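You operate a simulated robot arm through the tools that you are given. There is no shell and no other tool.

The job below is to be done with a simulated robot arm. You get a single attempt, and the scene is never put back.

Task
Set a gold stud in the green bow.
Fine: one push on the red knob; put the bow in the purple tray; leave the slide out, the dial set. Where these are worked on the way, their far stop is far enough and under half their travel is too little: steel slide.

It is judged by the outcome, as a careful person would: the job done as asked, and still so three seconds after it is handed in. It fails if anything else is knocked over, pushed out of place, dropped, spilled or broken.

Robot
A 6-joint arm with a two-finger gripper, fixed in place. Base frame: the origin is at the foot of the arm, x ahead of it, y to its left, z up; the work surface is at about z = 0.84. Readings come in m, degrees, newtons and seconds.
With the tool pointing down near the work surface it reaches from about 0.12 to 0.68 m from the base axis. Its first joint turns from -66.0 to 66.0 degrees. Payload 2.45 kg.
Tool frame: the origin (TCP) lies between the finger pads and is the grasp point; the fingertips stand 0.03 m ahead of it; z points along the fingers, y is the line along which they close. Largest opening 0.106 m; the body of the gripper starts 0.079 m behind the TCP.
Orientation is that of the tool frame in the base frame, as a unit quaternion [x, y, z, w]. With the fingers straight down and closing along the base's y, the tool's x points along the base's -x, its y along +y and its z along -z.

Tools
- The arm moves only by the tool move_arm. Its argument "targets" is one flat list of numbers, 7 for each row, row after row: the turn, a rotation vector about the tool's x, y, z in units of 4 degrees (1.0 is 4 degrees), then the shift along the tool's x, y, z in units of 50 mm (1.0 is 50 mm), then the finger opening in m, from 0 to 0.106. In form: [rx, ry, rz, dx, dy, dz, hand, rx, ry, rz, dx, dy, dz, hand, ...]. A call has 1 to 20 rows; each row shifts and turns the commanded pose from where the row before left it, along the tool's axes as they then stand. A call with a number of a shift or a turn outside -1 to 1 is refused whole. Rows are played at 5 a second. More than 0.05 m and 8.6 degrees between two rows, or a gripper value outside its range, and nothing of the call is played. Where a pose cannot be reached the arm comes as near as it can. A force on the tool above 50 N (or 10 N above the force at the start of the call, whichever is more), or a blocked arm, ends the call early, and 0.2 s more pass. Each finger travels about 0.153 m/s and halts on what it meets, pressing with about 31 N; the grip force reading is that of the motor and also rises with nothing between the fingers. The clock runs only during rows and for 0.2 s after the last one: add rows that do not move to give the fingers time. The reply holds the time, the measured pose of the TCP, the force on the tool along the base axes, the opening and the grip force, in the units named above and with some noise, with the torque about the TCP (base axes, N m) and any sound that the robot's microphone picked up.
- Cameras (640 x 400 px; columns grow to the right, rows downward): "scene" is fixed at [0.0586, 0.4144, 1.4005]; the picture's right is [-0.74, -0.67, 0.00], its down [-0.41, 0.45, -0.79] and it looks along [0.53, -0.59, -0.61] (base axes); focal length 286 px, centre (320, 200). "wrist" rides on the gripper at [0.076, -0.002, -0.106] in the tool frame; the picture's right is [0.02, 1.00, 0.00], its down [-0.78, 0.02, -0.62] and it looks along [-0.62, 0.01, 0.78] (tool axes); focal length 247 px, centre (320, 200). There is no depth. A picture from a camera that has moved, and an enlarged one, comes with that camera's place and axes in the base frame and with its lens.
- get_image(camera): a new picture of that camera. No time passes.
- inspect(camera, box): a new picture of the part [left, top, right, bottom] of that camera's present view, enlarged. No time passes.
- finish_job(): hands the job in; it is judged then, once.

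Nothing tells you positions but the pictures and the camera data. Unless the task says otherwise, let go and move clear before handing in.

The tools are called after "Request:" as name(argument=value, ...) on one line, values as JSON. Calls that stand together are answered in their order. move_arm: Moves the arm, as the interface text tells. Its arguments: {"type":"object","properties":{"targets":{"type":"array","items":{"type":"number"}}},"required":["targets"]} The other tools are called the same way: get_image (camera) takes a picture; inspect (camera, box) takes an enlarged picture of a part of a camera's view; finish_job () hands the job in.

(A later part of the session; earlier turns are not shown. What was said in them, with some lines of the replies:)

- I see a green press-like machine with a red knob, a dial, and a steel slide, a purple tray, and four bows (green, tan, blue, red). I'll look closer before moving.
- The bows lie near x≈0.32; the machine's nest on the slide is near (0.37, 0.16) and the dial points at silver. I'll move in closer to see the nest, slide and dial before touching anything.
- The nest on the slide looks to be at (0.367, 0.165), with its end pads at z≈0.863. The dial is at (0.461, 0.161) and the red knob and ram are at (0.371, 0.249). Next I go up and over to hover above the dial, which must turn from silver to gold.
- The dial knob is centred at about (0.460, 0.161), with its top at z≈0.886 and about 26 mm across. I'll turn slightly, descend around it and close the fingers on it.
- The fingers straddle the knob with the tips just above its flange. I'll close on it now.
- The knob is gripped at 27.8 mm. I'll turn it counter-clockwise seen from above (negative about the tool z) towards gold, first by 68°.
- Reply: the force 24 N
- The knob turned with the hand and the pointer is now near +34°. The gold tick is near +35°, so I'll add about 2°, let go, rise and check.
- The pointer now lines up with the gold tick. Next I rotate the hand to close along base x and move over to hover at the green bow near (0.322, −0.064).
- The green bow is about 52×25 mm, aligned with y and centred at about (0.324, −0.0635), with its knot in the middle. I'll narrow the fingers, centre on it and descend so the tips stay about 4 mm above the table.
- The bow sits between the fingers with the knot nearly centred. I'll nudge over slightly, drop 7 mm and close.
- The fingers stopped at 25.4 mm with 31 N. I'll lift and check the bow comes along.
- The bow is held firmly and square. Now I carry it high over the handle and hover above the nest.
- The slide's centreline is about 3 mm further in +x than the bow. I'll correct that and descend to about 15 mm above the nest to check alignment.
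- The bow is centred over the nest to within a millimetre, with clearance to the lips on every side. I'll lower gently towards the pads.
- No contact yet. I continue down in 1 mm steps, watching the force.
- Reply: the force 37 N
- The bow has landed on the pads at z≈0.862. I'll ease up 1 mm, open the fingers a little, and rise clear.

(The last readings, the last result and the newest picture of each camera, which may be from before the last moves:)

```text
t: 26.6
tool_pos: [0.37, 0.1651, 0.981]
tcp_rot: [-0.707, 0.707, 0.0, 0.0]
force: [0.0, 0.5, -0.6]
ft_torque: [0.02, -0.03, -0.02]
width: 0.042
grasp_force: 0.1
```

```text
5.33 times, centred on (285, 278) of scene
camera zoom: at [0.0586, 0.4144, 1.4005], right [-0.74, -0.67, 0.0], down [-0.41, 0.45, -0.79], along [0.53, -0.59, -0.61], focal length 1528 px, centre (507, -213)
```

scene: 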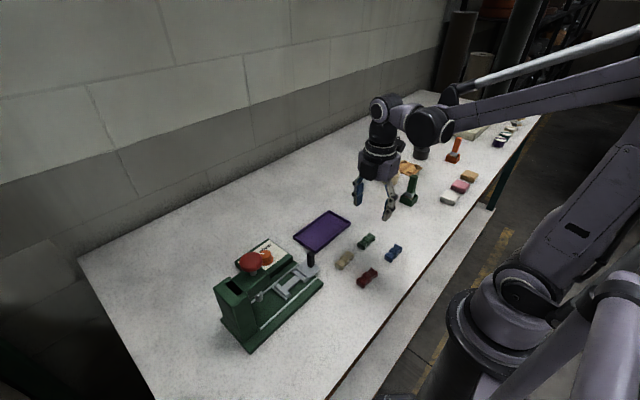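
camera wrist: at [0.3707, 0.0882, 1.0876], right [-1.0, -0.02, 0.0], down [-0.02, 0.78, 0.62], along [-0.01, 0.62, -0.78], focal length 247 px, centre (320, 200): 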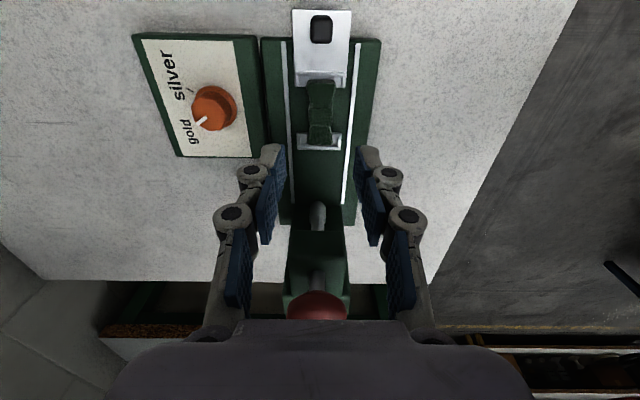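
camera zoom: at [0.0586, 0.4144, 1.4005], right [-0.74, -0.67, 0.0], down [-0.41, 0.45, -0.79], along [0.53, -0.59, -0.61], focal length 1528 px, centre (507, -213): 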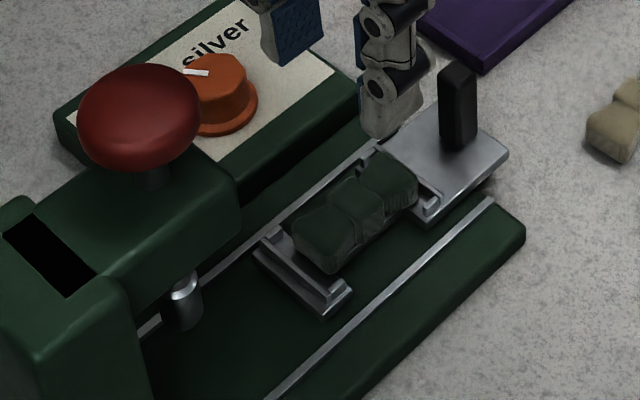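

Request:
inspect(camera="wrist", box=[270, 60, 370, 160])

Request:
inspect(camera="scene", box=[265, 255, 325, 305])

```text
4.00 times, centred on (320, 110) of wrist
camera zoom: at [0.3707, 0.0882, 1.0876], right [-1.0, -0.02, 0.0], down [-0.02, 0.78, 0.62], along [-0.01, 0.62, -0.78], focal length 988 px, centre (320, 560)
```

zoom: 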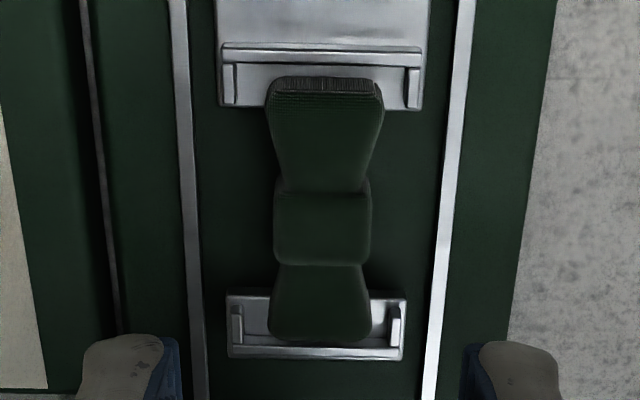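

```text
8.00 times, centred on (295, 280) of scene
camera zoom: at [0.0586, 0.4144, 1.4005], right [-0.74, -0.67, 0.0], down [-0.41, 0.45, -0.79], along [0.53, -0.59, -0.61], focal length 2292 px, centre (520, -440)
```

zoom: 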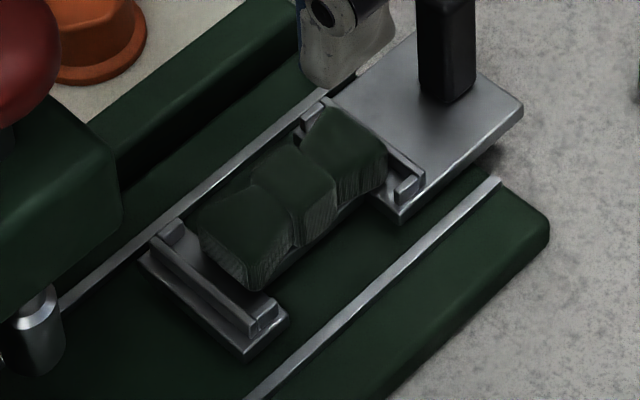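

The bow sits centred in the nest. Before pushing the slide, I want to see how the gripper's black side box clears the press head and red knob.

Request:
inspect(camera="scene", box=[205, 160, 385, 290])

Request:
get_image(camera="scene")

```text
3.08 times, centred on (295, 225) of scene
camera zoom: at [0.0586, 0.4144, 1.4005], right [-0.74, -0.67, 0.0], down [-0.41, 0.45, -0.79], along [0.53, -0.59, -0.61], focal length 882 px, centre (397, 123)
```

zoom: 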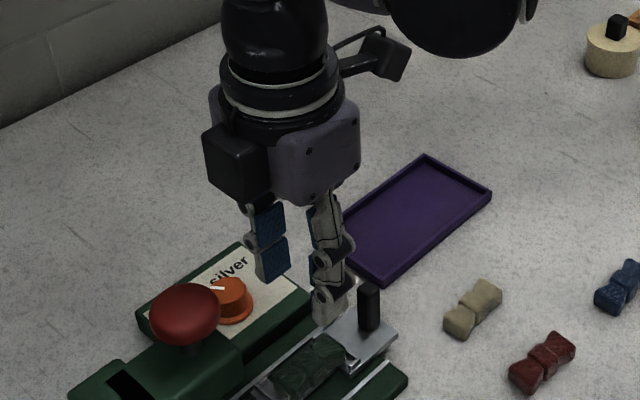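

```text
taken
```

scene: 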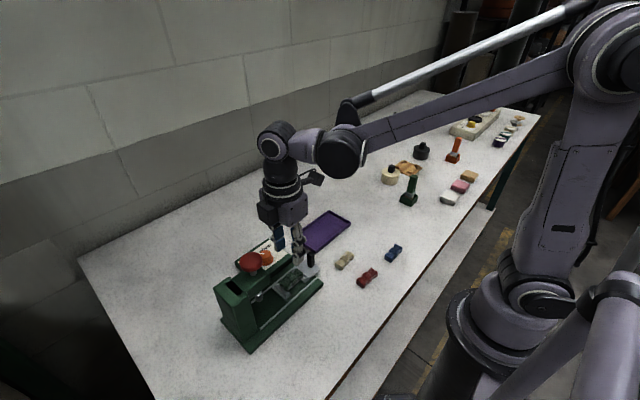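

The black side box reaches about 38 mm towards +y, so I'll grip the handle 8 mm behind its centre to keep well clear of the red knob. The handle is at about (0.371, 0.1007) with its top at z≈0.908, and I'll go over it and descend.

Request:
move_arm(targets=[0, 0, 0, 0.72, -0.01, 0, 0.046, 0, 0, 0, 0.73, -0.01, 0, 0.046, 0, 0, 0, 0, 0, 0.4, 0.046, 0, 0, 0, 0, 0, 0, 0.046])

Request:
get_image(camera="wrist")

Request:
inspect(camera="wrist", box=[240, 80, 400, 180])

```text
t: 27.6
tool_pos: [0.3713, 0.0921, 0.9605]
tcp_rot: [-0.707, 0.707, 0.0, -0.001]
force: [-0.2, 0.6, -0.3]
ft_torque: [-0.02, 0.0, 0.01]
width: 0.0461
grasp_force: 0.0
```

```text
taken
camera wrist: at [0.3718, 0.0161, 1.0672], right [-1.0, -0.02, 0.0], down [-0.02, 0.78, 0.62], along [-0.01, 0.62, -0.78], focal length 247 px, centre (320, 200)
```

wrist: 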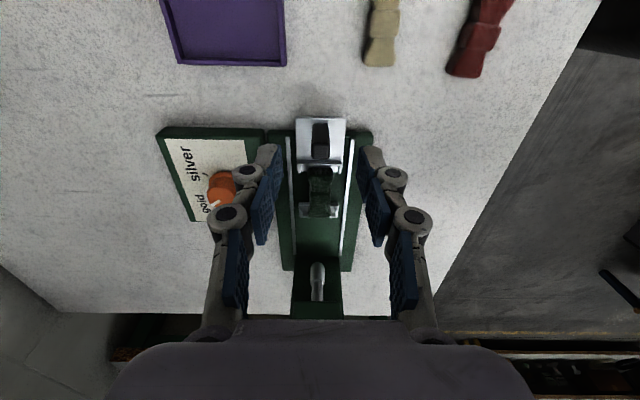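

```text
4.00 times, centred on (320, 130) of wrist
camera zoom: at [0.3718, 0.0161, 1.0672], right [-1.0, -0.02, 0.0], down [-0.02, 0.78, 0.62], along [-0.01, 0.62, -0.78], focal length 988 px, centre (320, 480)
```

zoom: 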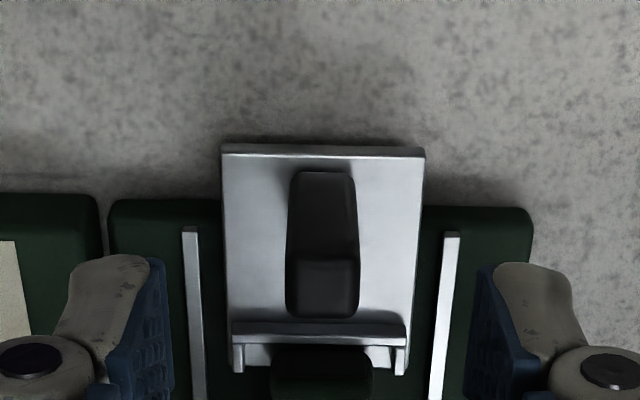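

The handle spans y 0.0935–0.1045 and is centred between the fingers. I'll descend and grip it.

Request:
move_arm(targets=[0, 0, 0, 0, 0, 0.4, 0.046, 0, 0, 0, 0, 0, 0.4, 0.046, 0, 0, 0, 0, 0, 0.32, 0.046, 0, 0, 0, 0, 0, 0, 0.03, 0, 0, 0, 0, 0, 0, 0.005, 0, 0, 0, 0, 0, 0, 0.005, 0, 0, 0, 0, 0, 0, 0.005])

Request:
inspect(camera="wrist", box=[220, 100, 420, 240])

Request:
inspect(camera="scene", box=[205, 200, 365, 320])

```text
t: 29.2
tool_pos: [0.3698, 0.0926, 0.9046]
tcp_rot: [-0.707, 0.707, -0.001, 0.0]
force: [-0.9, 0.6, -4.7]
ft_torque: [-0.01, 0.06, 0.04]
width: 0.0137
grasp_force: 40.2
```

```text
2.86 times, centred on (320, 170) of wrist
camera zoom: at [0.3712, 0.0157, 1.0112], right [-1.0, -0.02, 0.0], down [-0.02, 0.78, 0.62], along [-0.01, 0.62, -0.78], focal length 706 px, centre (320, 286)
```

zoom: 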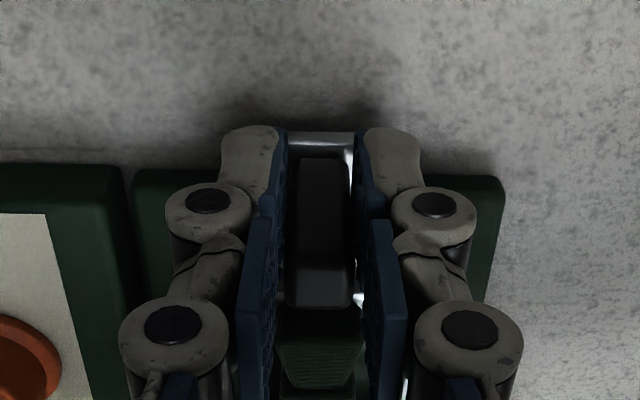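

```text
3.33 times, centred on (285, 260) of scene
camera zoom: at [0.0586, 0.4144, 1.4005], right [-0.74, -0.67, 0.0], down [-0.41, 0.45, -0.79], along [0.53, -0.59, -0.61], focal length 955 px, centre (437, 0)
```

zoom: 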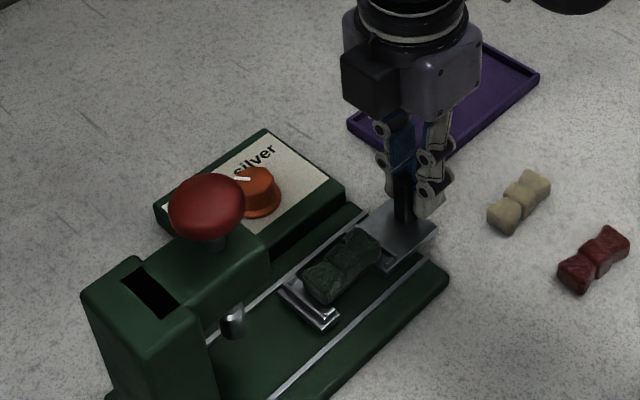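

The handle is gripped. I push the slide in smoothly along +y, 60 mm first, and check.

Request:
move_arm(targets=[0, 0, 0, -0.1, 0, 0, 0.005, 0, 0, 0, -0.2, 0, 0, 0.005, 0, 0, 0, -0.2, 0, 0, 0.005, 0, 0, 0, -0.2, 0, 0, 0.005, 0, 0, 0, -0.2, 0, 0, 0.005, 0, 0, 0, -0.2, 0, 0, 0.005, 0, 0, 0, -0.1, 0, 0, 0.005, 0, 0, 0, 0, 0, 0, 0.005])

Request:
get_image(camera="wrist")

Request:
inspect(camera="scene", box=[205, 200, 365, 320])

```text
t: 31.0
tool_pos: [0.3711, 0.1526, 0.9033]
tcp_rot: [0.708, -0.707, -0.001, 0.001]
force: [-10.7, 0.1, -23.5]
ft_torque: [-0.34, 0.25, 0.02]
width: 0.0139
grasp_force: 39.7
```

```text
taken
camera wrist: at [0.3714, 0.0765, 1.0113], right [-1.0, -0.02, 0.0], down [-0.02, 0.78, 0.62], along [-0.01, 0.62, -0.78], focal length 247 px, centre (320, 200)
```

wrist: 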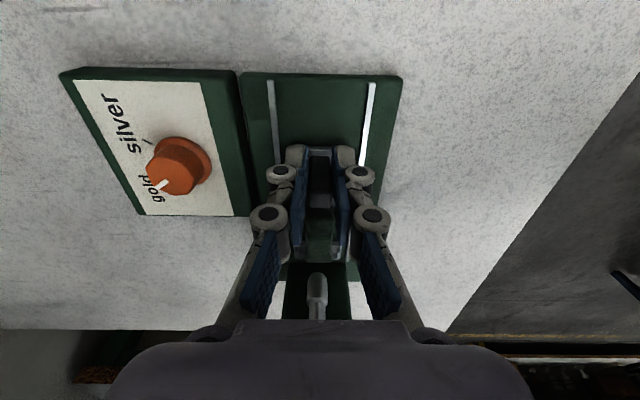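

```text
3.33 times, centred on (285, 260) of scene
camera zoom: at [0.0586, 0.4145, 1.4004], right [-0.74, -0.67, 0.0], down [-0.41, 0.45, -0.79], along [0.53, -0.59, -0.61], focal length 955 px, centre (437, 0)
```

zoom: 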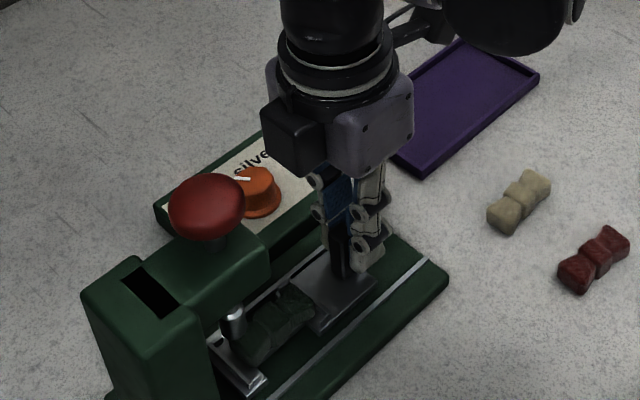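

The slide moved 60 mm with the bow riding along. I relax the slight sideways strain and continue 20 mm more.

Request:
move_arm(targets=[0, 0, 0, -0.1, 0.005, 0.01, 0.005, 0, 0, 0, -0.1, 0, 0, 0.005, 0, 0, 0, -0.1, 0, 0, 0.005, 0, 0, 0, -0.1, 0, 0, 0.005, 0, 0, 0, 0, 0, 0, 0.005])

Request:
get_image(camera="wrist")

Request:
inspect(camera="scene", box=[205, 200, 365, 320])

```text
t: 32.2
tool_pos: [0.3704, 0.1724, 0.9047]
tcp_rot: [-0.707, 0.707, 0.0, -0.001]
force: [-9.6, -0.4, -0.5]
ft_torque: [-0.43, 0.31, 0.07]
width: 0.0133
grasp_force: 40.0
```

```text
taken
camera wrist: at [0.3711, 0.0963, 1.0113], right [-1.0, -0.02, 0.0], down [-0.02, 0.78, 0.62], along [-0.01, 0.62, -0.78], focal length 247 px, centre (320, 200)
```

wrist: 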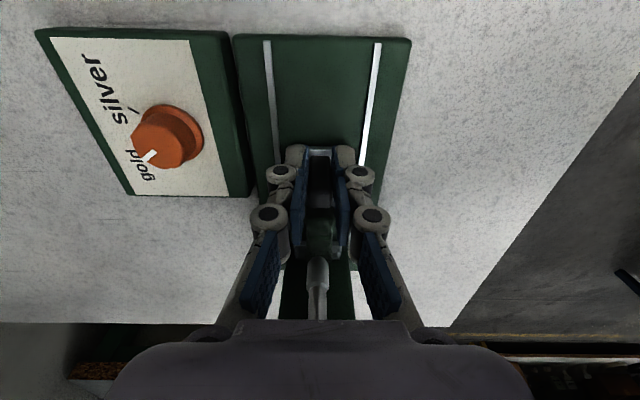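

```text
3.33 times, centred on (285, 260) of scene
camera zoom: at [0.0584, 0.4144, 1.4005], right [-0.74, -0.67, 0.0], down [-0.41, 0.45, -0.79], along [0.53, -0.59, -0.61], focal length 955 px, centre (437, 0)
```

zoom: 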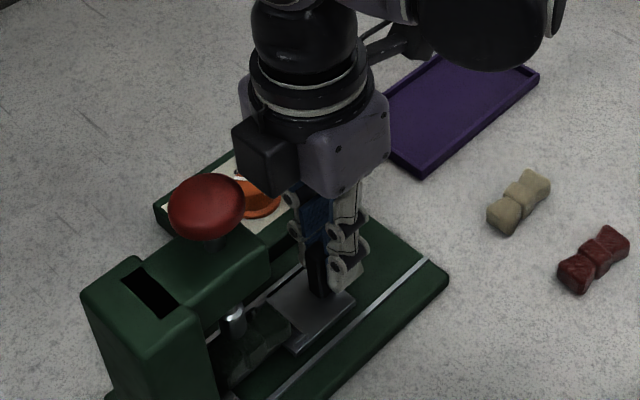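

80 mm in and no stop felt yet. I go on in 2 mm steps until I feel the stop.

Request:
move_arm(targets=[0, 0, 0, -0.04, 0.003, 0, 0.005, 0, 0, 0, -0.04, 0, 0, 0.005, 0, 0, 0, -0.04, 0, 0, 0.005, 0, 0, 0, 0, 0, 0, 0.005])

Request:
inspect(camera="scene", box=[205, 220, 325, 310])

```text
t: 33.2
tool_pos: [0.3696, 0.1773, 0.9049]
tcp_rot: [-0.707, 0.707, 0.001, -0.001]
force: [-4.3, -11.9, 4.3]
ft_torque: [0.77, 0.15, 0.04]
width: 0.0137
grasp_force: 40.3
```

```text
4.44 times, centred on (265, 265) of scene
camera zoom: at [0.0584, 0.4141, 1.4006], right [-0.74, -0.67, 0.0], down [-0.41, 0.45, -0.79], along [0.53, -0.59, -0.61], focal length 1273 px, centre (564, -89)
```

zoom: 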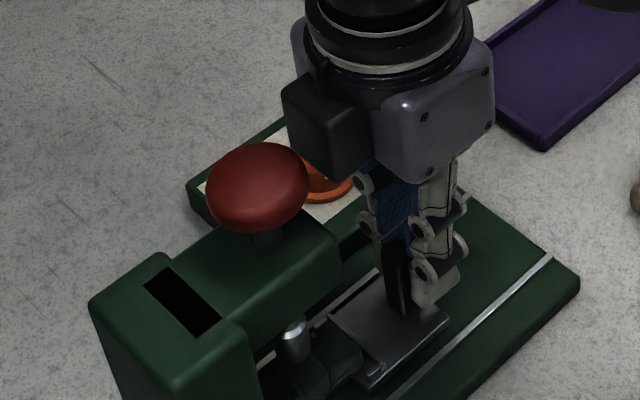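

Request:
move_arm(targets=[0, 0, 0, -0.03, 0, 0, 0.005, 0, 0, 0, 0, 0, 0, 0.005])

```text
t: 33.8
tool_pos: [0.3712, 0.1785, 0.9038]
tcp_rot: [-0.706, 0.708, -0.002, -0.002]
force: [-3.4, -22.2, 10.9]
ft_torque: [-0.12, 0.15, 0.1]
width: 0.0135
grasp_force: 39.3
```

The force has climbed to 22 N, so the slide is at its inner stop. I ease off, open, rise clear and back away a little, then look at the slide and knob.

Request:
move_arm(targets=[0, 0, 0, 0.025, 0, 0, 0.005, 0, 0, 0, 0, 0, 0, 0.046, 0, 0, 0, 0, 0, 0, 0.046, 0, 0, 0, 0.2, 0, -0.2, 0.046, 0, 0, 0, 0.4, 0, -0.6, 0.046, 0, 0, 0, 0, 0, -0.9, 0.046, 0, 0, 0, 0, 0, -0.9, 0.046, 0, 0, 0, 0, 0, -0.9, 0.02, 0, 0, 0, 0, 0, 0, 0.02])

Request:
get_image(camera="wrist")

Request:
inspect(camera="wrist", box=[240, 60, 400, 180])

Request:
inspect(camera="scene", box=[205, 220, 345, 330])

```text
t: 35.8
tool_pos: [0.3712, 0.1474, 1.0783]
tcp_rot: [0.707, -0.707, 0.0, 0.0]
force: [-0.1, 0.1, 0.1]
ft_torque: [0.01, -0.01, -0.01]
width: 0.0204
grasp_force: 0.1
```

```text
taken
camera wrist: at [0.3725, 0.0711, 1.1862], right [-1.0, -0.02, 0.0], down [-0.02, 0.78, 0.62], along [-0.01, 0.62, -0.78], focal length 247 px, centre (320, 200)
```

wrist: 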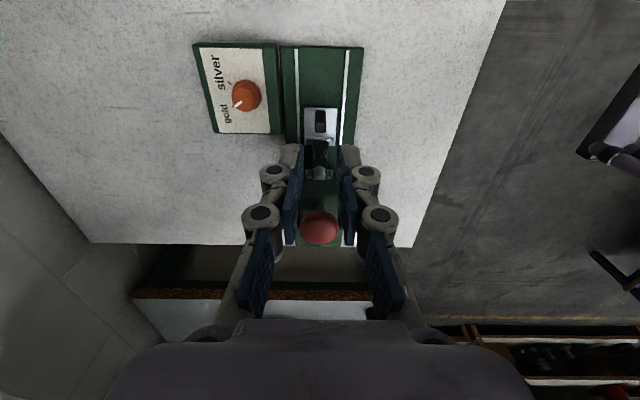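

```text
3.33 times, centred on (320, 120) of wrist
camera zoom: at [0.3725, 0.0711, 1.1862], right [-1.0, -0.02, 0.0], down [-0.02, 0.78, 0.62], along [-0.01, 0.62, -0.78], focal length 823 px, centre (320, 467)
```

zoom: 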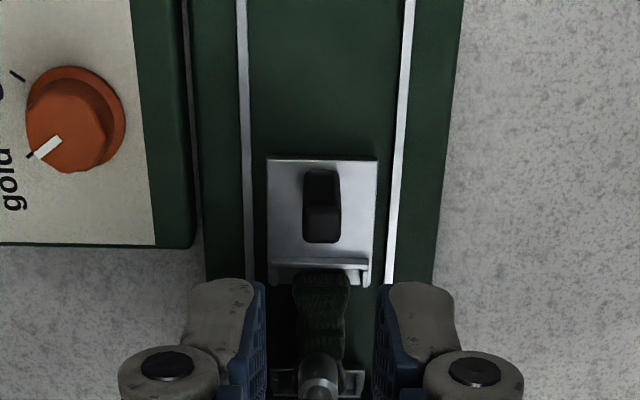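

```text
3.64 times, centred on (275, 275) of scene
camera zoom: at [0.0586, 0.4144, 1.4005], right [-0.74, -0.67, 0.0], down [-0.41, 0.45, -0.79], along [0.53, -0.59, -0.61], focal length 1042 px, centre (484, -73)
```

zoom: 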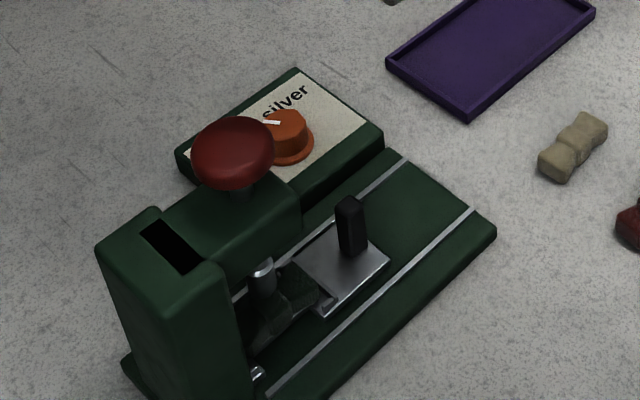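

The slide is in and the bow sits under the ram. Next I close the fingers and position them above the red knob at about (0.371, 0.248), with its top at z≈1.02.

Request:
move_arm(targets=[0, 0, 0, -0.67, 0, 0, 0, 0, 0, 0, -0.67, 0, 0, 0, 0, 0, 0, -0.67, 0, 0, 0, 0, 0, 0, 0, 0, 0.2, 0, 0, 0, 0, 0, 0, 0, 0])

Request:
get_image(camera="wrist")

Request:
inspect(camera="scene", box=[205, 200, 345, 310])

```text
t: 37.0
tool_pos: [0.3709, 0.2488, 1.0678]
tcp_rot: [-0.707, 0.707, -0.001, 0.0]
force: [-0.2, 0.5, -0.2]
ft_torque: [0.0, -0.01, -0.01]
width: 0.0
grasp_force: 28.7
```

```text
taken
camera wrist: at [0.3713, 0.1726, 1.1756], right [-1.0, -0.02, 0.0], down [-0.02, 0.78, 0.62], along [-0.01, 0.62, -0.78], focal length 247 px, centre (320, 200)
```

wrist: 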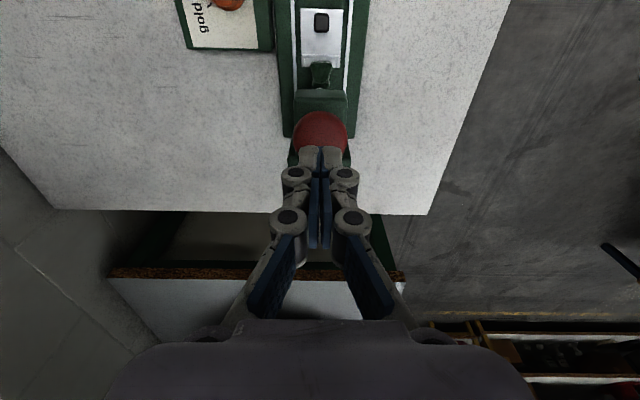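

```text
3.64 times, centred on (275, 255) of scene
camera zoom: at [0.0586, 0.4144, 1.4005], right [-0.74, -0.67, 0.0], down [-0.41, 0.45, -0.79], along [0.53, -0.59, -0.61], focal length 1042 px, centre (484, 0)
```

zoom: 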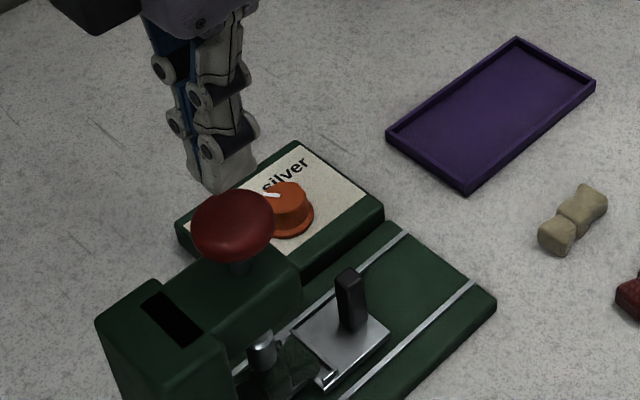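

The fingertips are about 18 mm above the knob. Now a single steady push down, which will stop on its own at the limit force.

Request:
move_arm(targets=[0, 0, 0, 0.03, 0, 0.1, 0, 0, 0, 0, 0, 0, 0.1, 0, 0, 0, 0, 0, 0, 0.1, 0, 0, 0, 0, 0, 0, 0.08, 0, 0, 0, 0, 0, 0, 0.06, 0, 0, 0, 0, 0, 0, 0.06, 0, 0, 0, 0, 0, 0, 0.06, 0, 0, 0, 0, 0, 0, 0.06, 0, 0, 0, 0, 0, 0, 0.06, 0, 0, 0, 0, 0, 0, 0.06, 0, 0, 0, 0, 0, 0, 0.06, 0, 0, 0, 0, 0, 0, 0.06, 0])

Request:
inspect(camera="scene", box=[205, 220, 345, 330])

```text
t: 39.5
tool_pos: [0.3696, 0.2462, 1.0318]
tcp_rot: [-0.707, 0.707, 0.0, -0.001]
force: [-2.3, -1.6, 19.7]
ft_torque: [0.02, 0.05, -0.03]
width: 0.006
grasp_force: 28.7
heard: click
stopped in row 12: the force on the tool passed its limit at 59 N (the readings are from after the stop); the commanded pose is now the measured one
```

```text
3.64 times, centred on (275, 275) of scene
camera zoom: at [0.0583, 0.4142, 1.4006], right [-0.74, -0.67, 0.0], down [-0.41, 0.45, -0.79], along [0.53, -0.59, -0.61], focal length 1042 px, centre (484, -73)
```

zoom: 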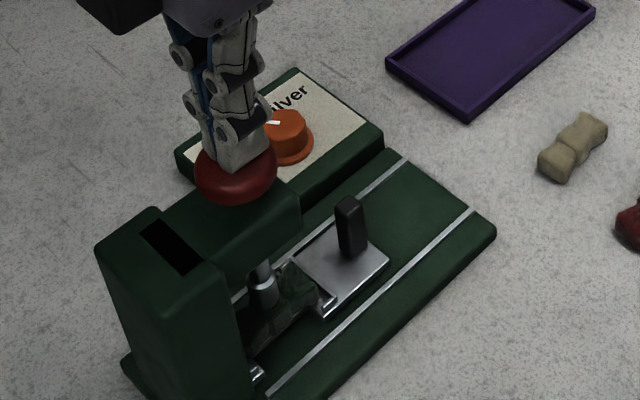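

A click was heard and the knob bottomed out, so that was the one push. I rise straight off and back away toward the handle.

Request:
move_arm(targets=[0, 0, 0, 0, 0, -0.3, 0, 0, 0, 0, 0, 0, -0.6, 0, 0, 0, 0, 0, 0, -0.4, 0.01, 0, 0, 0, 0, 0, 0, 0.046, 0, 0, 0, 0.7, 0, 0, 0.046, 0, 0, 0, 0.7, 0, 0, 0.046, 0, 0, 0, 0.7, 0, 0, 0.046, 0, 0, 0, 0, 0, 0, 0.046])

Request:
inspect(camera="wrist", box=[240, 60, 400, 180])

Request:
inspect(camera="scene", box=[205, 220, 345, 330])

```text
t: 41.2
tool_pos: [0.3705, 0.143, 1.0947]
tcp_rot: [0.707, -0.707, 0.0, 0.0]
force: [-0.8, -0.4, -0.1]
ft_torque: [-0.01, 0.01, 0.01]
width: 0.046
grasp_force: 0.1
```

```text
3.33 times, centred on (320, 120) of wrist
camera zoom: at [0.3709, 0.066, 1.2023], right [-1.0, -0.02, 0.0], down [-0.02, 0.78, 0.62], along [-0.01, 0.62, -0.78], focal length 823 px, centre (320, 467)
```

zoom: 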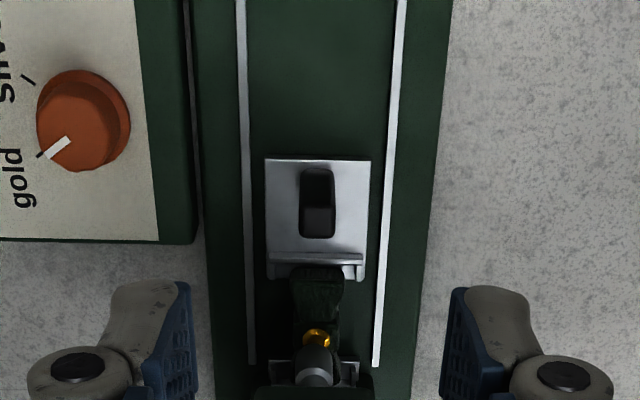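

```text
3.64 times, centred on (275, 275) of scene
camera zoom: at [0.0586, 0.4144, 1.4005], right [-0.74, -0.67, 0.0], down [-0.41, 0.45, -0.79], along [0.53, -0.59, -0.61], focal length 1042 px, centre (484, -73)
```

zoom: 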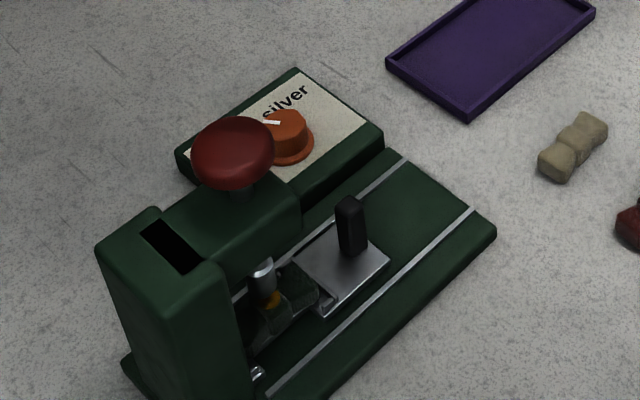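

A gold stud is now on the green bow, and the knob has sprung back. Next I grip the handle again at y≈0.178 and pull the slide back out.

Request:
move_arm(targets=[0, 0, 0, -0.35, 0, 0, 0.046, 0, 0, 0, -0.34, 0, 0, 0.046, 0, 0, 0, 0, 0, 0.9, 0.046, 0, 0, 0, 0, 0, 0.9, 0.046, 0, 0, 0, 0, 0, 0.9, 0.046, 0, 0, 0, 0, 0, 0.7, 0.046, 0, 0, 0, 0, 0, 0.4, 0.046, 0, 0, 0, 0, 0, 0, 0.046])

Request:
inspect(camera="wrist", box=[220, 100, 420, 240])

Request:
inspect(camera="scene", box=[205, 220, 325, 310])

```text
t: 43.0
tool_pos: [0.3693, 0.1761, 0.9054]
tcp_rot: [-0.707, 0.707, 0.0, 0.001]
force: [0.3, -0.3, -0.4]
ft_torque: [-0.03, -0.01, 0.02]
width: 0.0461
grasp_force: 0.1
```

```text
2.86 times, centred on (320, 170) of wrist
camera zoom: at [0.3705, 0.1007, 1.0123], right [-1.0, -0.02, 0.0], down [-0.02, 0.78, 0.62], along [-0.01, 0.62, -0.78], focal length 706 px, centre (320, 286)
```

zoom: 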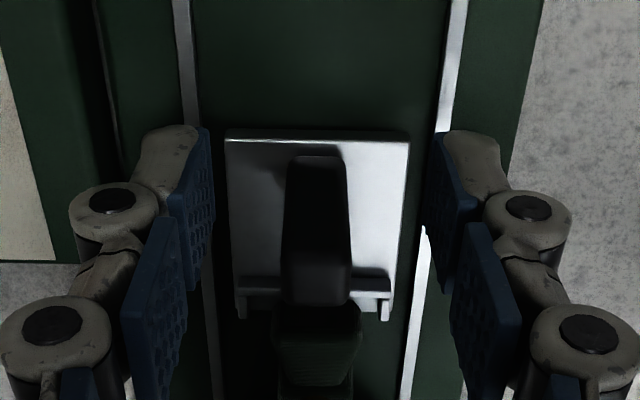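

```text
4.44 times, centred on (265, 265) of scene
camera zoom: at [0.0586, 0.4144, 1.4005], right [-0.74, -0.67, 0.0], down [-0.41, 0.45, -0.79], along [0.53, -0.59, -0.61], focal length 1273 px, centre (564, -89)
```

zoom: 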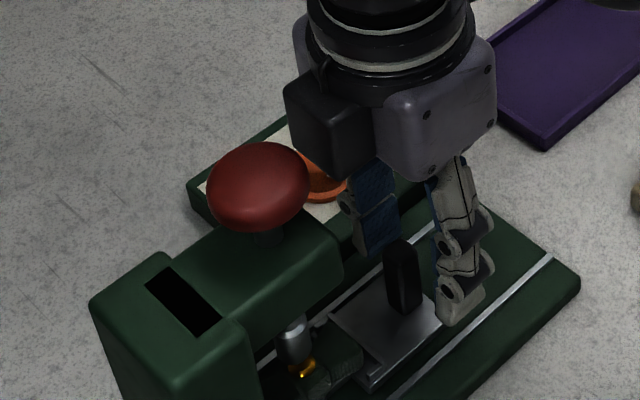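

Request:
move_arm(targets=[0, 0, 0, -0.03, -0.01, 0, 0.03, 0, 0, 0, 0, 0, 0, 0.005, 0, 0, 0, 0, 0, 0, 0.005, 0, 0, 0, 0, 0, 0, 0.005, 0, 0, 0, 0.06, 0, 0, 0.005, 0, 0, 0, 0.12, 0, 0, 0.005, 0, 0, 0, 0.2, 0, 0, 0.005, 0, 0, 0, 0.2, 0, 0, 0.005, 0, 0, 0, 0.2, 0, 0, 0.005, 0, 0, 0, 0.2, 0, 0, 0.005, 0, 0, 0, 0.2, 0, 0, 0.005, 0, 0, 0, 0.14, 0, 0, 0.005, 0, 0, 0, 0.1, 0, 0, 0.005, 0, 0, 0, 0.1, 0, 0, 0.005, 0, 0, 0, 0, 0, 0, 0.005])

Request:
get_image(camera="wrist")

Request:
inspect(camera="scene", box=[205, 200, 365, 320])

```text
t: 46.2
tool_pos: [0.3696, 0.1026, 0.9062]
tcp_rot: [0.707, -0.707, 0.001, 0.001]
force: [-16.5, -0.3, -23.3]
ft_torque: [0.34, 0.4, 0.06]
width: 0.0136
grasp_force: 40.1
```

```text
taken
camera wrist: at [0.3716, 0.0262, 1.013], right [-1.0, -0.02, 0.0], down [-0.02, 0.78, 0.62], along [-0.02, 0.62, -0.78], focal length 247 px, centre (320, 200)
```

wrist: 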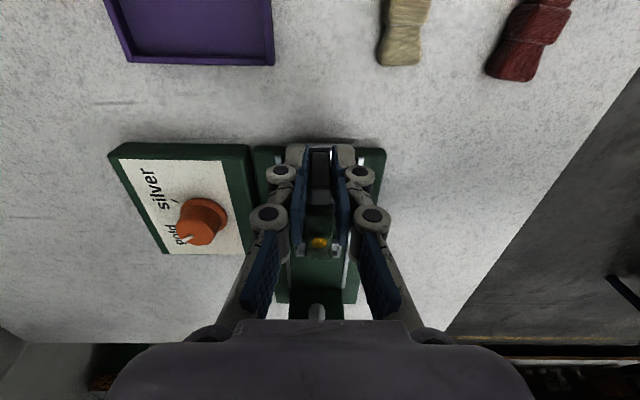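

```text
3.33 times, centred on (285, 260) of scene
camera zoom: at [0.0585, 0.4145, 1.4005], right [-0.74, -0.67, 0.0], down [-0.41, 0.45, -0.79], along [0.53, -0.59, -0.61], focal length 955 px, centre (437, 0)
```

zoom: 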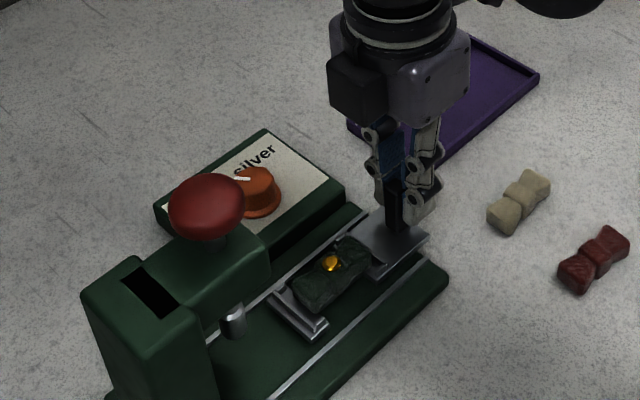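

The slide is about 75 mm out, with the stud visible on the bow. I ease the strain and pull the last centimetre until the stop.

Request:
move_arm(targets=[0, 0, 0, 0.05, 0.008, 0.012, 0.005, 0, 0, 0, 0.05, 0, 0, 0.005, 0, 0, 0, 0.04, 0, 0, 0.005, 0, 0, 0, 0.03, 0, 0, 0.005, 0, 0, 0, 0, 0, 0, 0.005])

Request:
inspect(camera="scene", box=[205, 200, 365, 320])

```text
t: 47.5
tool_pos: [0.3703, 0.0944, 0.9058]
tcp_rot: [0.707, -0.707, 0.0, 0.001]
force: [-12.6, 0.1, 20.8]
ft_torque: [-0.18, 0.39, 0.08]
width: 0.0134
grasp_force: 40.8
```

```text
3.33 times, centred on (285, 260) of scene
camera zoom: at [0.058, 0.4143, 1.4005], right [-0.74, -0.67, 0.0], down [-0.41, 0.45, -0.79], along [0.53, -0.59, -0.61], focal length 955 px, centre (437, 0)
```

zoom: 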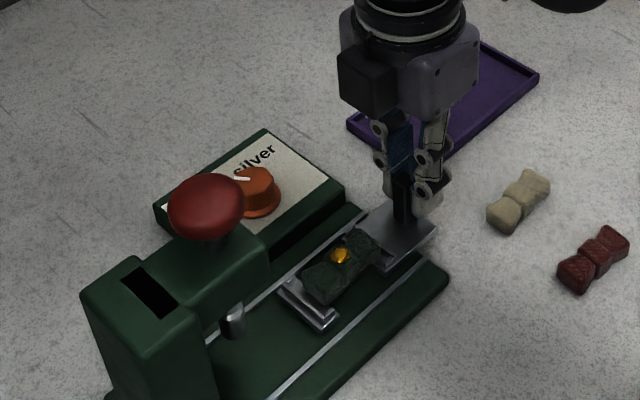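

Request:
move_arm(targets=[0, 0, 0, 0.03, 0.006, -0.006, 0.005, 0, 0, 0, 0.03, 0, 0, 0.005, 0, 0, 0, 0, 0, 0, 0.005])

```text
t: 48.2
tool_pos: [0.3704, 0.0929, 0.9062]
tcp_rot: [0.708, -0.706, -0.001, -0.002]
force: [-9.9, 17.8, 7.6]
ft_torque: [-0.04, 0.27, -0.01]
width: 0.0135
grasp_force: 39.9
```

The outer stop is felt at 18 N, so the slide is fully out. I release the handle, rise and look at the bow in the nest.

Request:
move_arm(targets=[0, 0, 0, -0.02, 0, 0, 0.005, 0, 0, 0, 0, 0, 0, 0.046, 0, 0, 0, 0, 0, 0, 0.046, 0, 0, 0, 0, 0, -0.3, 0.046, 0, 0, 0, 0, 0, -0.6, 0.046, 0, 0, 0, 0, 0, -0.6, 0.046, 0, 0, 0, -0.7, 0, 0, 0.046, 0, 0, 0, -0.72, 0, 0, 0.046, 0, 0, 0, 0, 0, 0, 0.046])

Request:
get_image(camera="wrist")

Request:
inspect(camera="wrist", box=[270, 60, 370, 160])

Request:
inspect(camera="scene", box=[225, 240, 345, 315])

```text
t: 50.2
tool_pos: [0.3703, 0.1645, 0.98]
tcp_rot: [-0.707, 0.707, 0.0, 0.0]
force: [-0.5, -0.3, -0.1]
ft_torque: [-0.01, 0.0, -0.01]
width: 0.0458
grasp_force: 0.2
```

```text
taken
camera wrist: at [0.3715, 0.0879, 1.0876], right [-1.0, -0.02, 0.0], down [-0.02, 0.78, 0.62], along [-0.01, 0.62, -0.78], focal length 247 px, centre (320, 200)
```

wrist: 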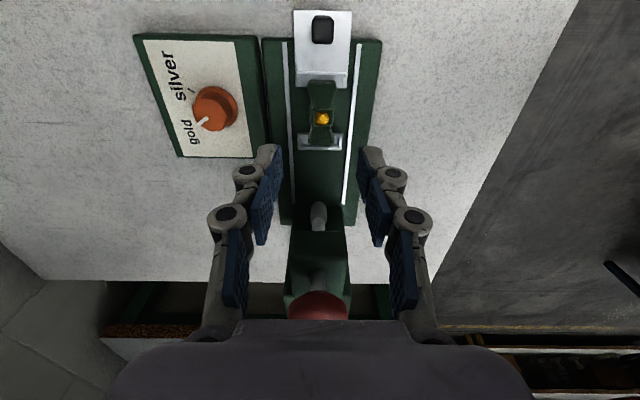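

```text
4.00 times, centred on (320, 110) of wrist
camera zoom: at [0.3715, 0.0879, 1.0876], right [-1.0, -0.02, 0.0], down [-0.02, 0.78, 0.62], along [-0.01, 0.62, -0.78], focal length 988 px, centre (320, 560)
```

zoom: 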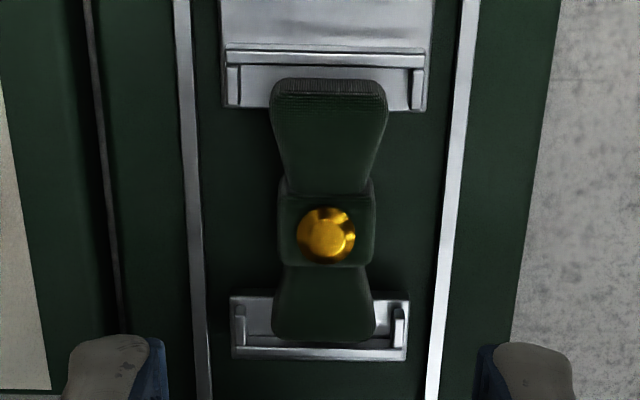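

```text
5.33 times, centred on (285, 278) of scene
camera zoom: at [0.0586, 0.4144, 1.4005], right [-0.74, -0.67, 0.0], down [-0.41, 0.45, -0.79], along [0.53, -0.59, -0.61], focal length 1528 px, centre (507, -213)
```

zoom: 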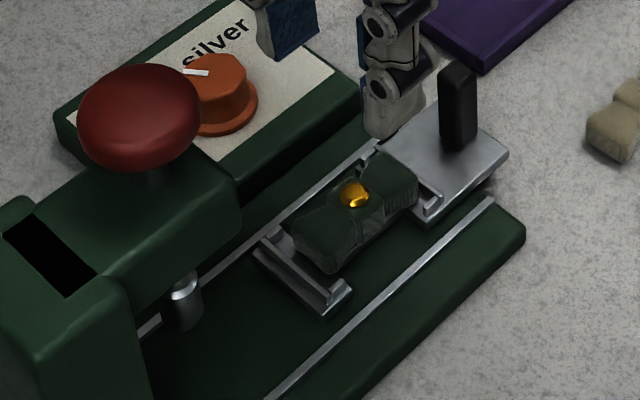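

The slide is fully out and the gold stud sits centred on the green bow. I descend around the knot, grip it as before, and lift.

Request:
move_arm(targets=[0, 0, 0, 0, 0.01, 0.6, 0.042, 0, 0, 0, 0, 0, 0.6, 0.042, 0, 0, 0, 0, 0, 0.3, 0.042, 0, 0, 0, 0, 0, 0.13, 0.042, 0, 0, 0, 0, 0, 0, 0.03, 0, 0, 0, 0, 0, 0, 0.012, 0, 0, 0, 0, 0, 0, 0.012, 0, 0, 0, 0, 0, 0, 0.012])

Request:
inspect(camera="wrist", box=[240, 80, 400, 220])

```text
t: 52.0
tool_pos: [0.3704, 0.1641, 0.8985]
tcp_rot: [-0.707, 0.707, 0.0, 0.0]
force: [-0.8, -1.3, 0.0]
ft_torque: [0.0, -0.01, -0.02]
width: 0.0255
grasp_force: 30.6
```

```text
2.86 times, centred on (320, 150) of wrist
camera zoom: at [0.3713, 0.0874, 1.0055], right [-1.0, -0.02, 0.0], down [-0.02, 0.78, 0.62], along [-0.01, 0.62, -0.78], focal length 706 px, centre (320, 343)
```

zoom: 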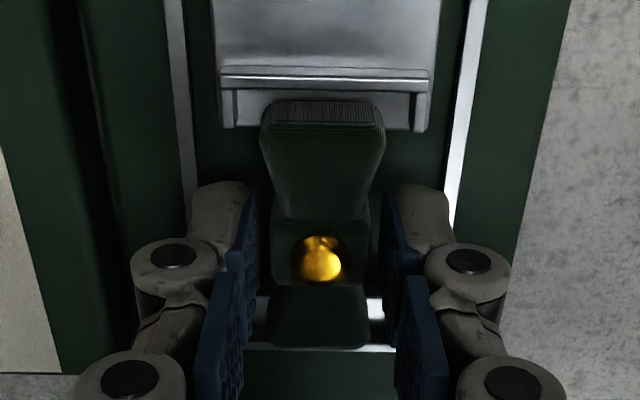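

The bow is gripped again at 25.5 mm. I lift it straight up, carry it over to the purple tray centre at about (0.443, −0.021), and check.

Request:
move_arm(targets=[0, 0, 0, 0, 0, -0.2, 0.012, 0, 0, 0, 0, 0, -0.6, 0.012, 0, 0, 0, 0, 0, -0.6, 0.012, 0, 0, 0, 0, 0, -0.7, 0.012, 0, 0, 0, 0.6, -0.24, 0, 0.012, 0, 0, 0, 0.62, -0.242, 0, 0.012, 0, 0, 0, 0.62, -0.242, 0, 0.012, 0, 0, 0, 0.62, -0.242, 0, 0.012, 0, 0, 0, 0.62, -0.242, 0, 0.012, 0, 0, 0, 0.62, -0.242, 0, 0.012, 0, 0, 0, 0, 0, 0.7, 0.012, 0, 0, 0, 0, 0, 0.5, 0.012, 0, 0, 0, 0, 0, 0, 0.012])

Request:
get_image(camera="wrist")

Request:
inspect(camera="scene", box=[225, 180, 385, 300])

```text
t: 54.9
tool_pos: [0.4421, -0.0197, 0.944]
tcp_rot: [0.707, -0.707, 0.0, -0.001]
force: [-0.2, 0.0, 0.1]
ft_torque: [-0.01, -0.02, 0.0]
width: 0.0254
grasp_force: 30.9
```

```text
taken
camera wrist: at [0.4431, -0.0977, 1.0499], right [-1.0, -0.02, 0.0], down [-0.02, 0.78, 0.62], along [-0.01, 0.62, -0.78], focal length 247 px, centre (320, 200)
```

wrist: 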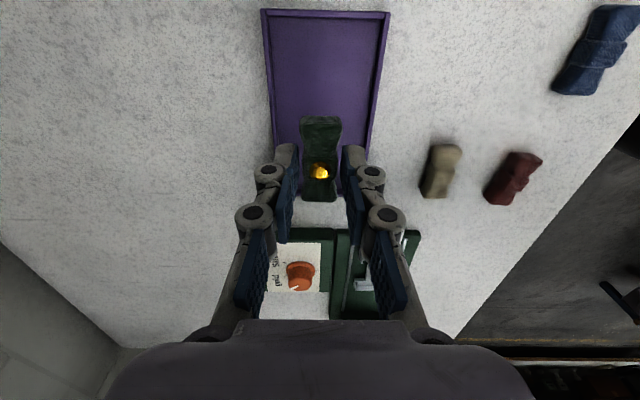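

```text
3.33 times, centred on (305, 240) of scene
camera zoom: at [0.0586, 0.4144, 1.4005], right [-0.74, -0.67, 0.0], down [-0.41, 0.45, -0.79], along [0.53, -0.59, -0.61], focal length 955 px, centre (370, 67)
```

zoom: 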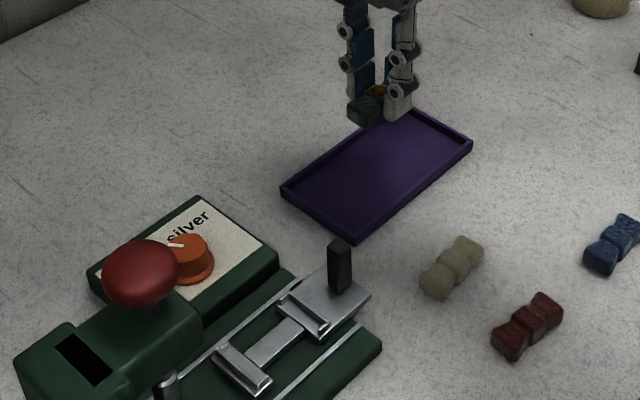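

The bow is over the middle of the tray. I lower to just above the floor, then continue in small steps to contact.

Request:
move_arm(targets=[0, 0, 0, -0.03, 0.03, 0.5, 0.012, 0, 0, 0, 0, 0, 0.4, 0.012, 0, 0, 0, 0, 0, 0.24, 0.012, 0, 0, 0, 0, 0, 0, 0.012])

Request:
get_image(camera="wrist")

Request:
inspect(camera="scene", box=[265, 180, 385, 270])

```text
t: 55.9
tool_pos: [0.4413, -0.0202, 0.8874]
tcp_rot: [-0.707, 0.708, 0.0, -0.001]
force: [-0.8, 0.2, 0.1]
ft_torque: [0.02, 0.01, -0.02]
width: 0.0253
grasp_force: 31.0
```

```text
taken
camera wrist: at [0.4423, -0.0966, 0.9937], right [-1.0, -0.02, 0.0], down [-0.02, 0.78, 0.62], along [-0.01, 0.62, -0.78], focal length 247 px, centre (320, 200)
```

wrist: 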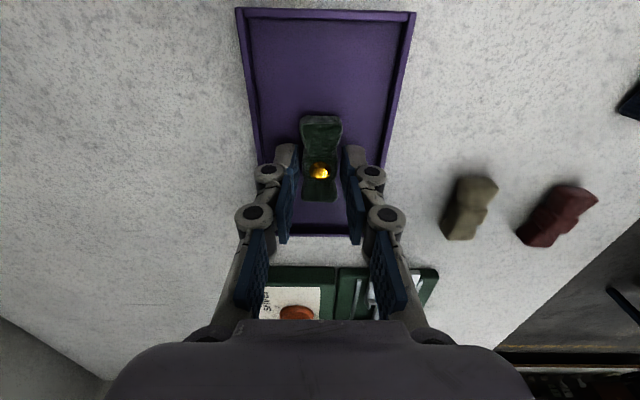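

```text
4.44 times, centred on (325, 225) of scene
camera zoom: at [0.0586, 0.4144, 1.4005], right [-0.74, -0.67, 0.0], down [-0.41, 0.45, -0.79], along [0.53, -0.59, -0.61], focal length 1273 px, centre (298, 89)
```

zoom: 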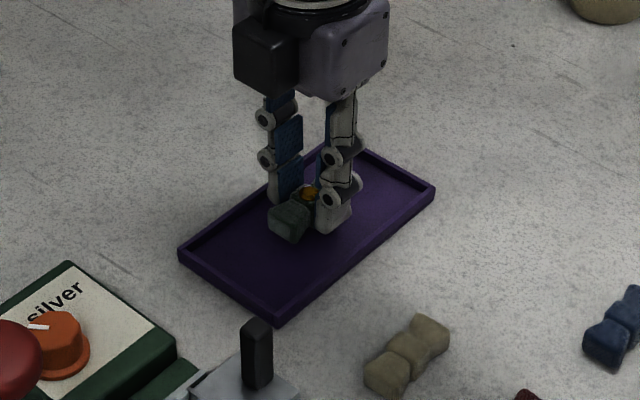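

Well inside the tray and no contact yet. I lower in about 1.5 mm steps.

Request:
move_arm(targets=[0, 0, 0, 0, 0, 0.04, 0.012, 0, 0, 0, 0, 0, 0.04, 0.012, 0, 0, 0, 0, 0, 0.03, 0.012, 0, 0, 0, 0, 0, 0, 0.012])

```text
t: 56.9
tool_pos: [0.4406, -0.02, 0.8816]
tcp_rot: [0.707, -0.707, 0.0, -0.001]
force: [0.5, -0.5, -0.1]
ft_torque: [0.01, -0.01, 0.02]
width: 0.0256
grasp_force: 30.7
```

Request:
move_arm(targets=[0, 0, 0, 0, 0, 0.02, 0.012, 0, 0, 0, 0, 0, 0.02, 0.012, 0, 0, 0, 0, 0, 0, 0.012])

```text
t: 57.6
tool_pos: [0.4413, -0.0203, 0.8804]
tcp_rot: [0.707, -0.707, 0.0, 0.0]
force: [-0.6, 0.0, 5.8]
ft_torque: [0.01, 0.05, 0.02]
width: 0.0253
grasp_force: 30.8
```

Light contact with the tray floor at 6 N. I open gently, rise straight up and check.

Request:
move_arm(targets=[0, 0, 0, 0, 0, 0, 0.03, 0, 0, 0, 0, 0, 0, 0.042, 0, 0, 0, 0, 0, 0, 0.042, 0, 0, 0, 0, 0, -0.3, 0.042, 0, 0, 0, 0, 0, -0.8, 0.042, 0, 0, 0, 0, 0, -0.9, 0.042, 0, 0, 0, 0, 0, -0.9, 0.042, 0, 0, 0, 0, 0, 0, 0.042])

Request:
get_image(camera="wrist")

Request:
inspect(camera="scene", box=[205, 190, 405, 350])

Request:
get_image(camera="scene")

```text
t: 59.5
tool_pos: [0.4404, -0.0186, 1.0258]
tcp_rot: [-0.707, 0.707, 0.0, 0.0]
force: [0.5, -0.1, 0.1]
ft_torque: [0.0, -0.04, 0.01]
width: 0.0419
grasp_force: 0.0
```

```text
taken
camera wrist: at [0.4417, -0.0949, 1.1322], right [-1.0, -0.02, 0.0], down [-0.02, 0.78, 0.62], along [-0.01, 0.62, -0.78], focal length 247 px, centre (320, 200)
```

wrist: 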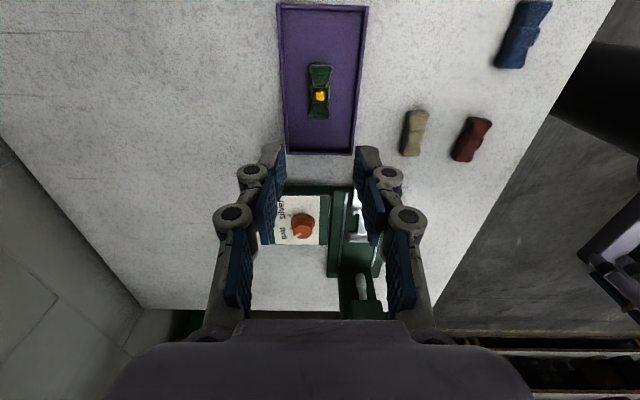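

```text
2.50 times, centred on (305, 270) of scene
camera zoom: at [0.0586, 0.4144, 1.4005], right [-0.74, -0.67, 0.0], down [-0.41, 0.45, -0.79], along [0.53, -0.59, -0.61], focal length 716 px, centre (358, 25)
```

zoom: 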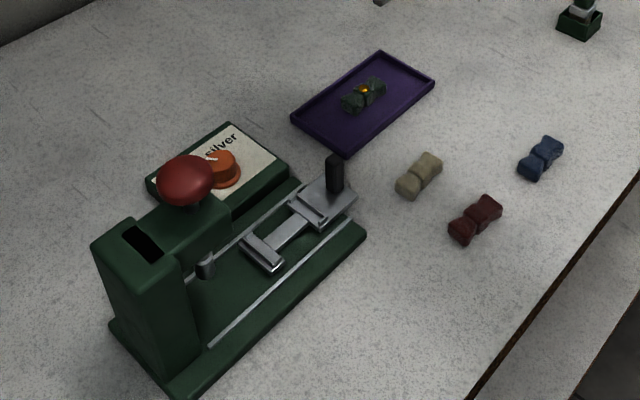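

```text
taken
```

scene: 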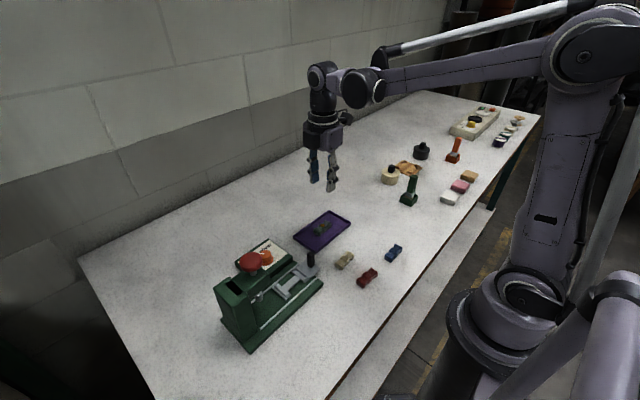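

The green bow with its gold stud rests in the purple tray. The slide is fully out, the dial points at gold, nothing else has moved, and the arm is clear, so I'm handing the job in.

Request:
finish_job()

```text
The job is handed in.
```

The green bow now has a gold stud and is lying in the purple tray.

- **Dial:** turned from silver to gold and left there.
- **Slide:** pushed in to its inner stop with the bow in the nest, then pulled back out to its outer stop and left out.
- **Red knob:** pushed once. It clicked and sprang back up.
- **Everything else:** in the last pictures the other bows, the tray and the machine were where they started. The gripper had let go and was well clear.

The job is handed in, but no verdict has come back yet.
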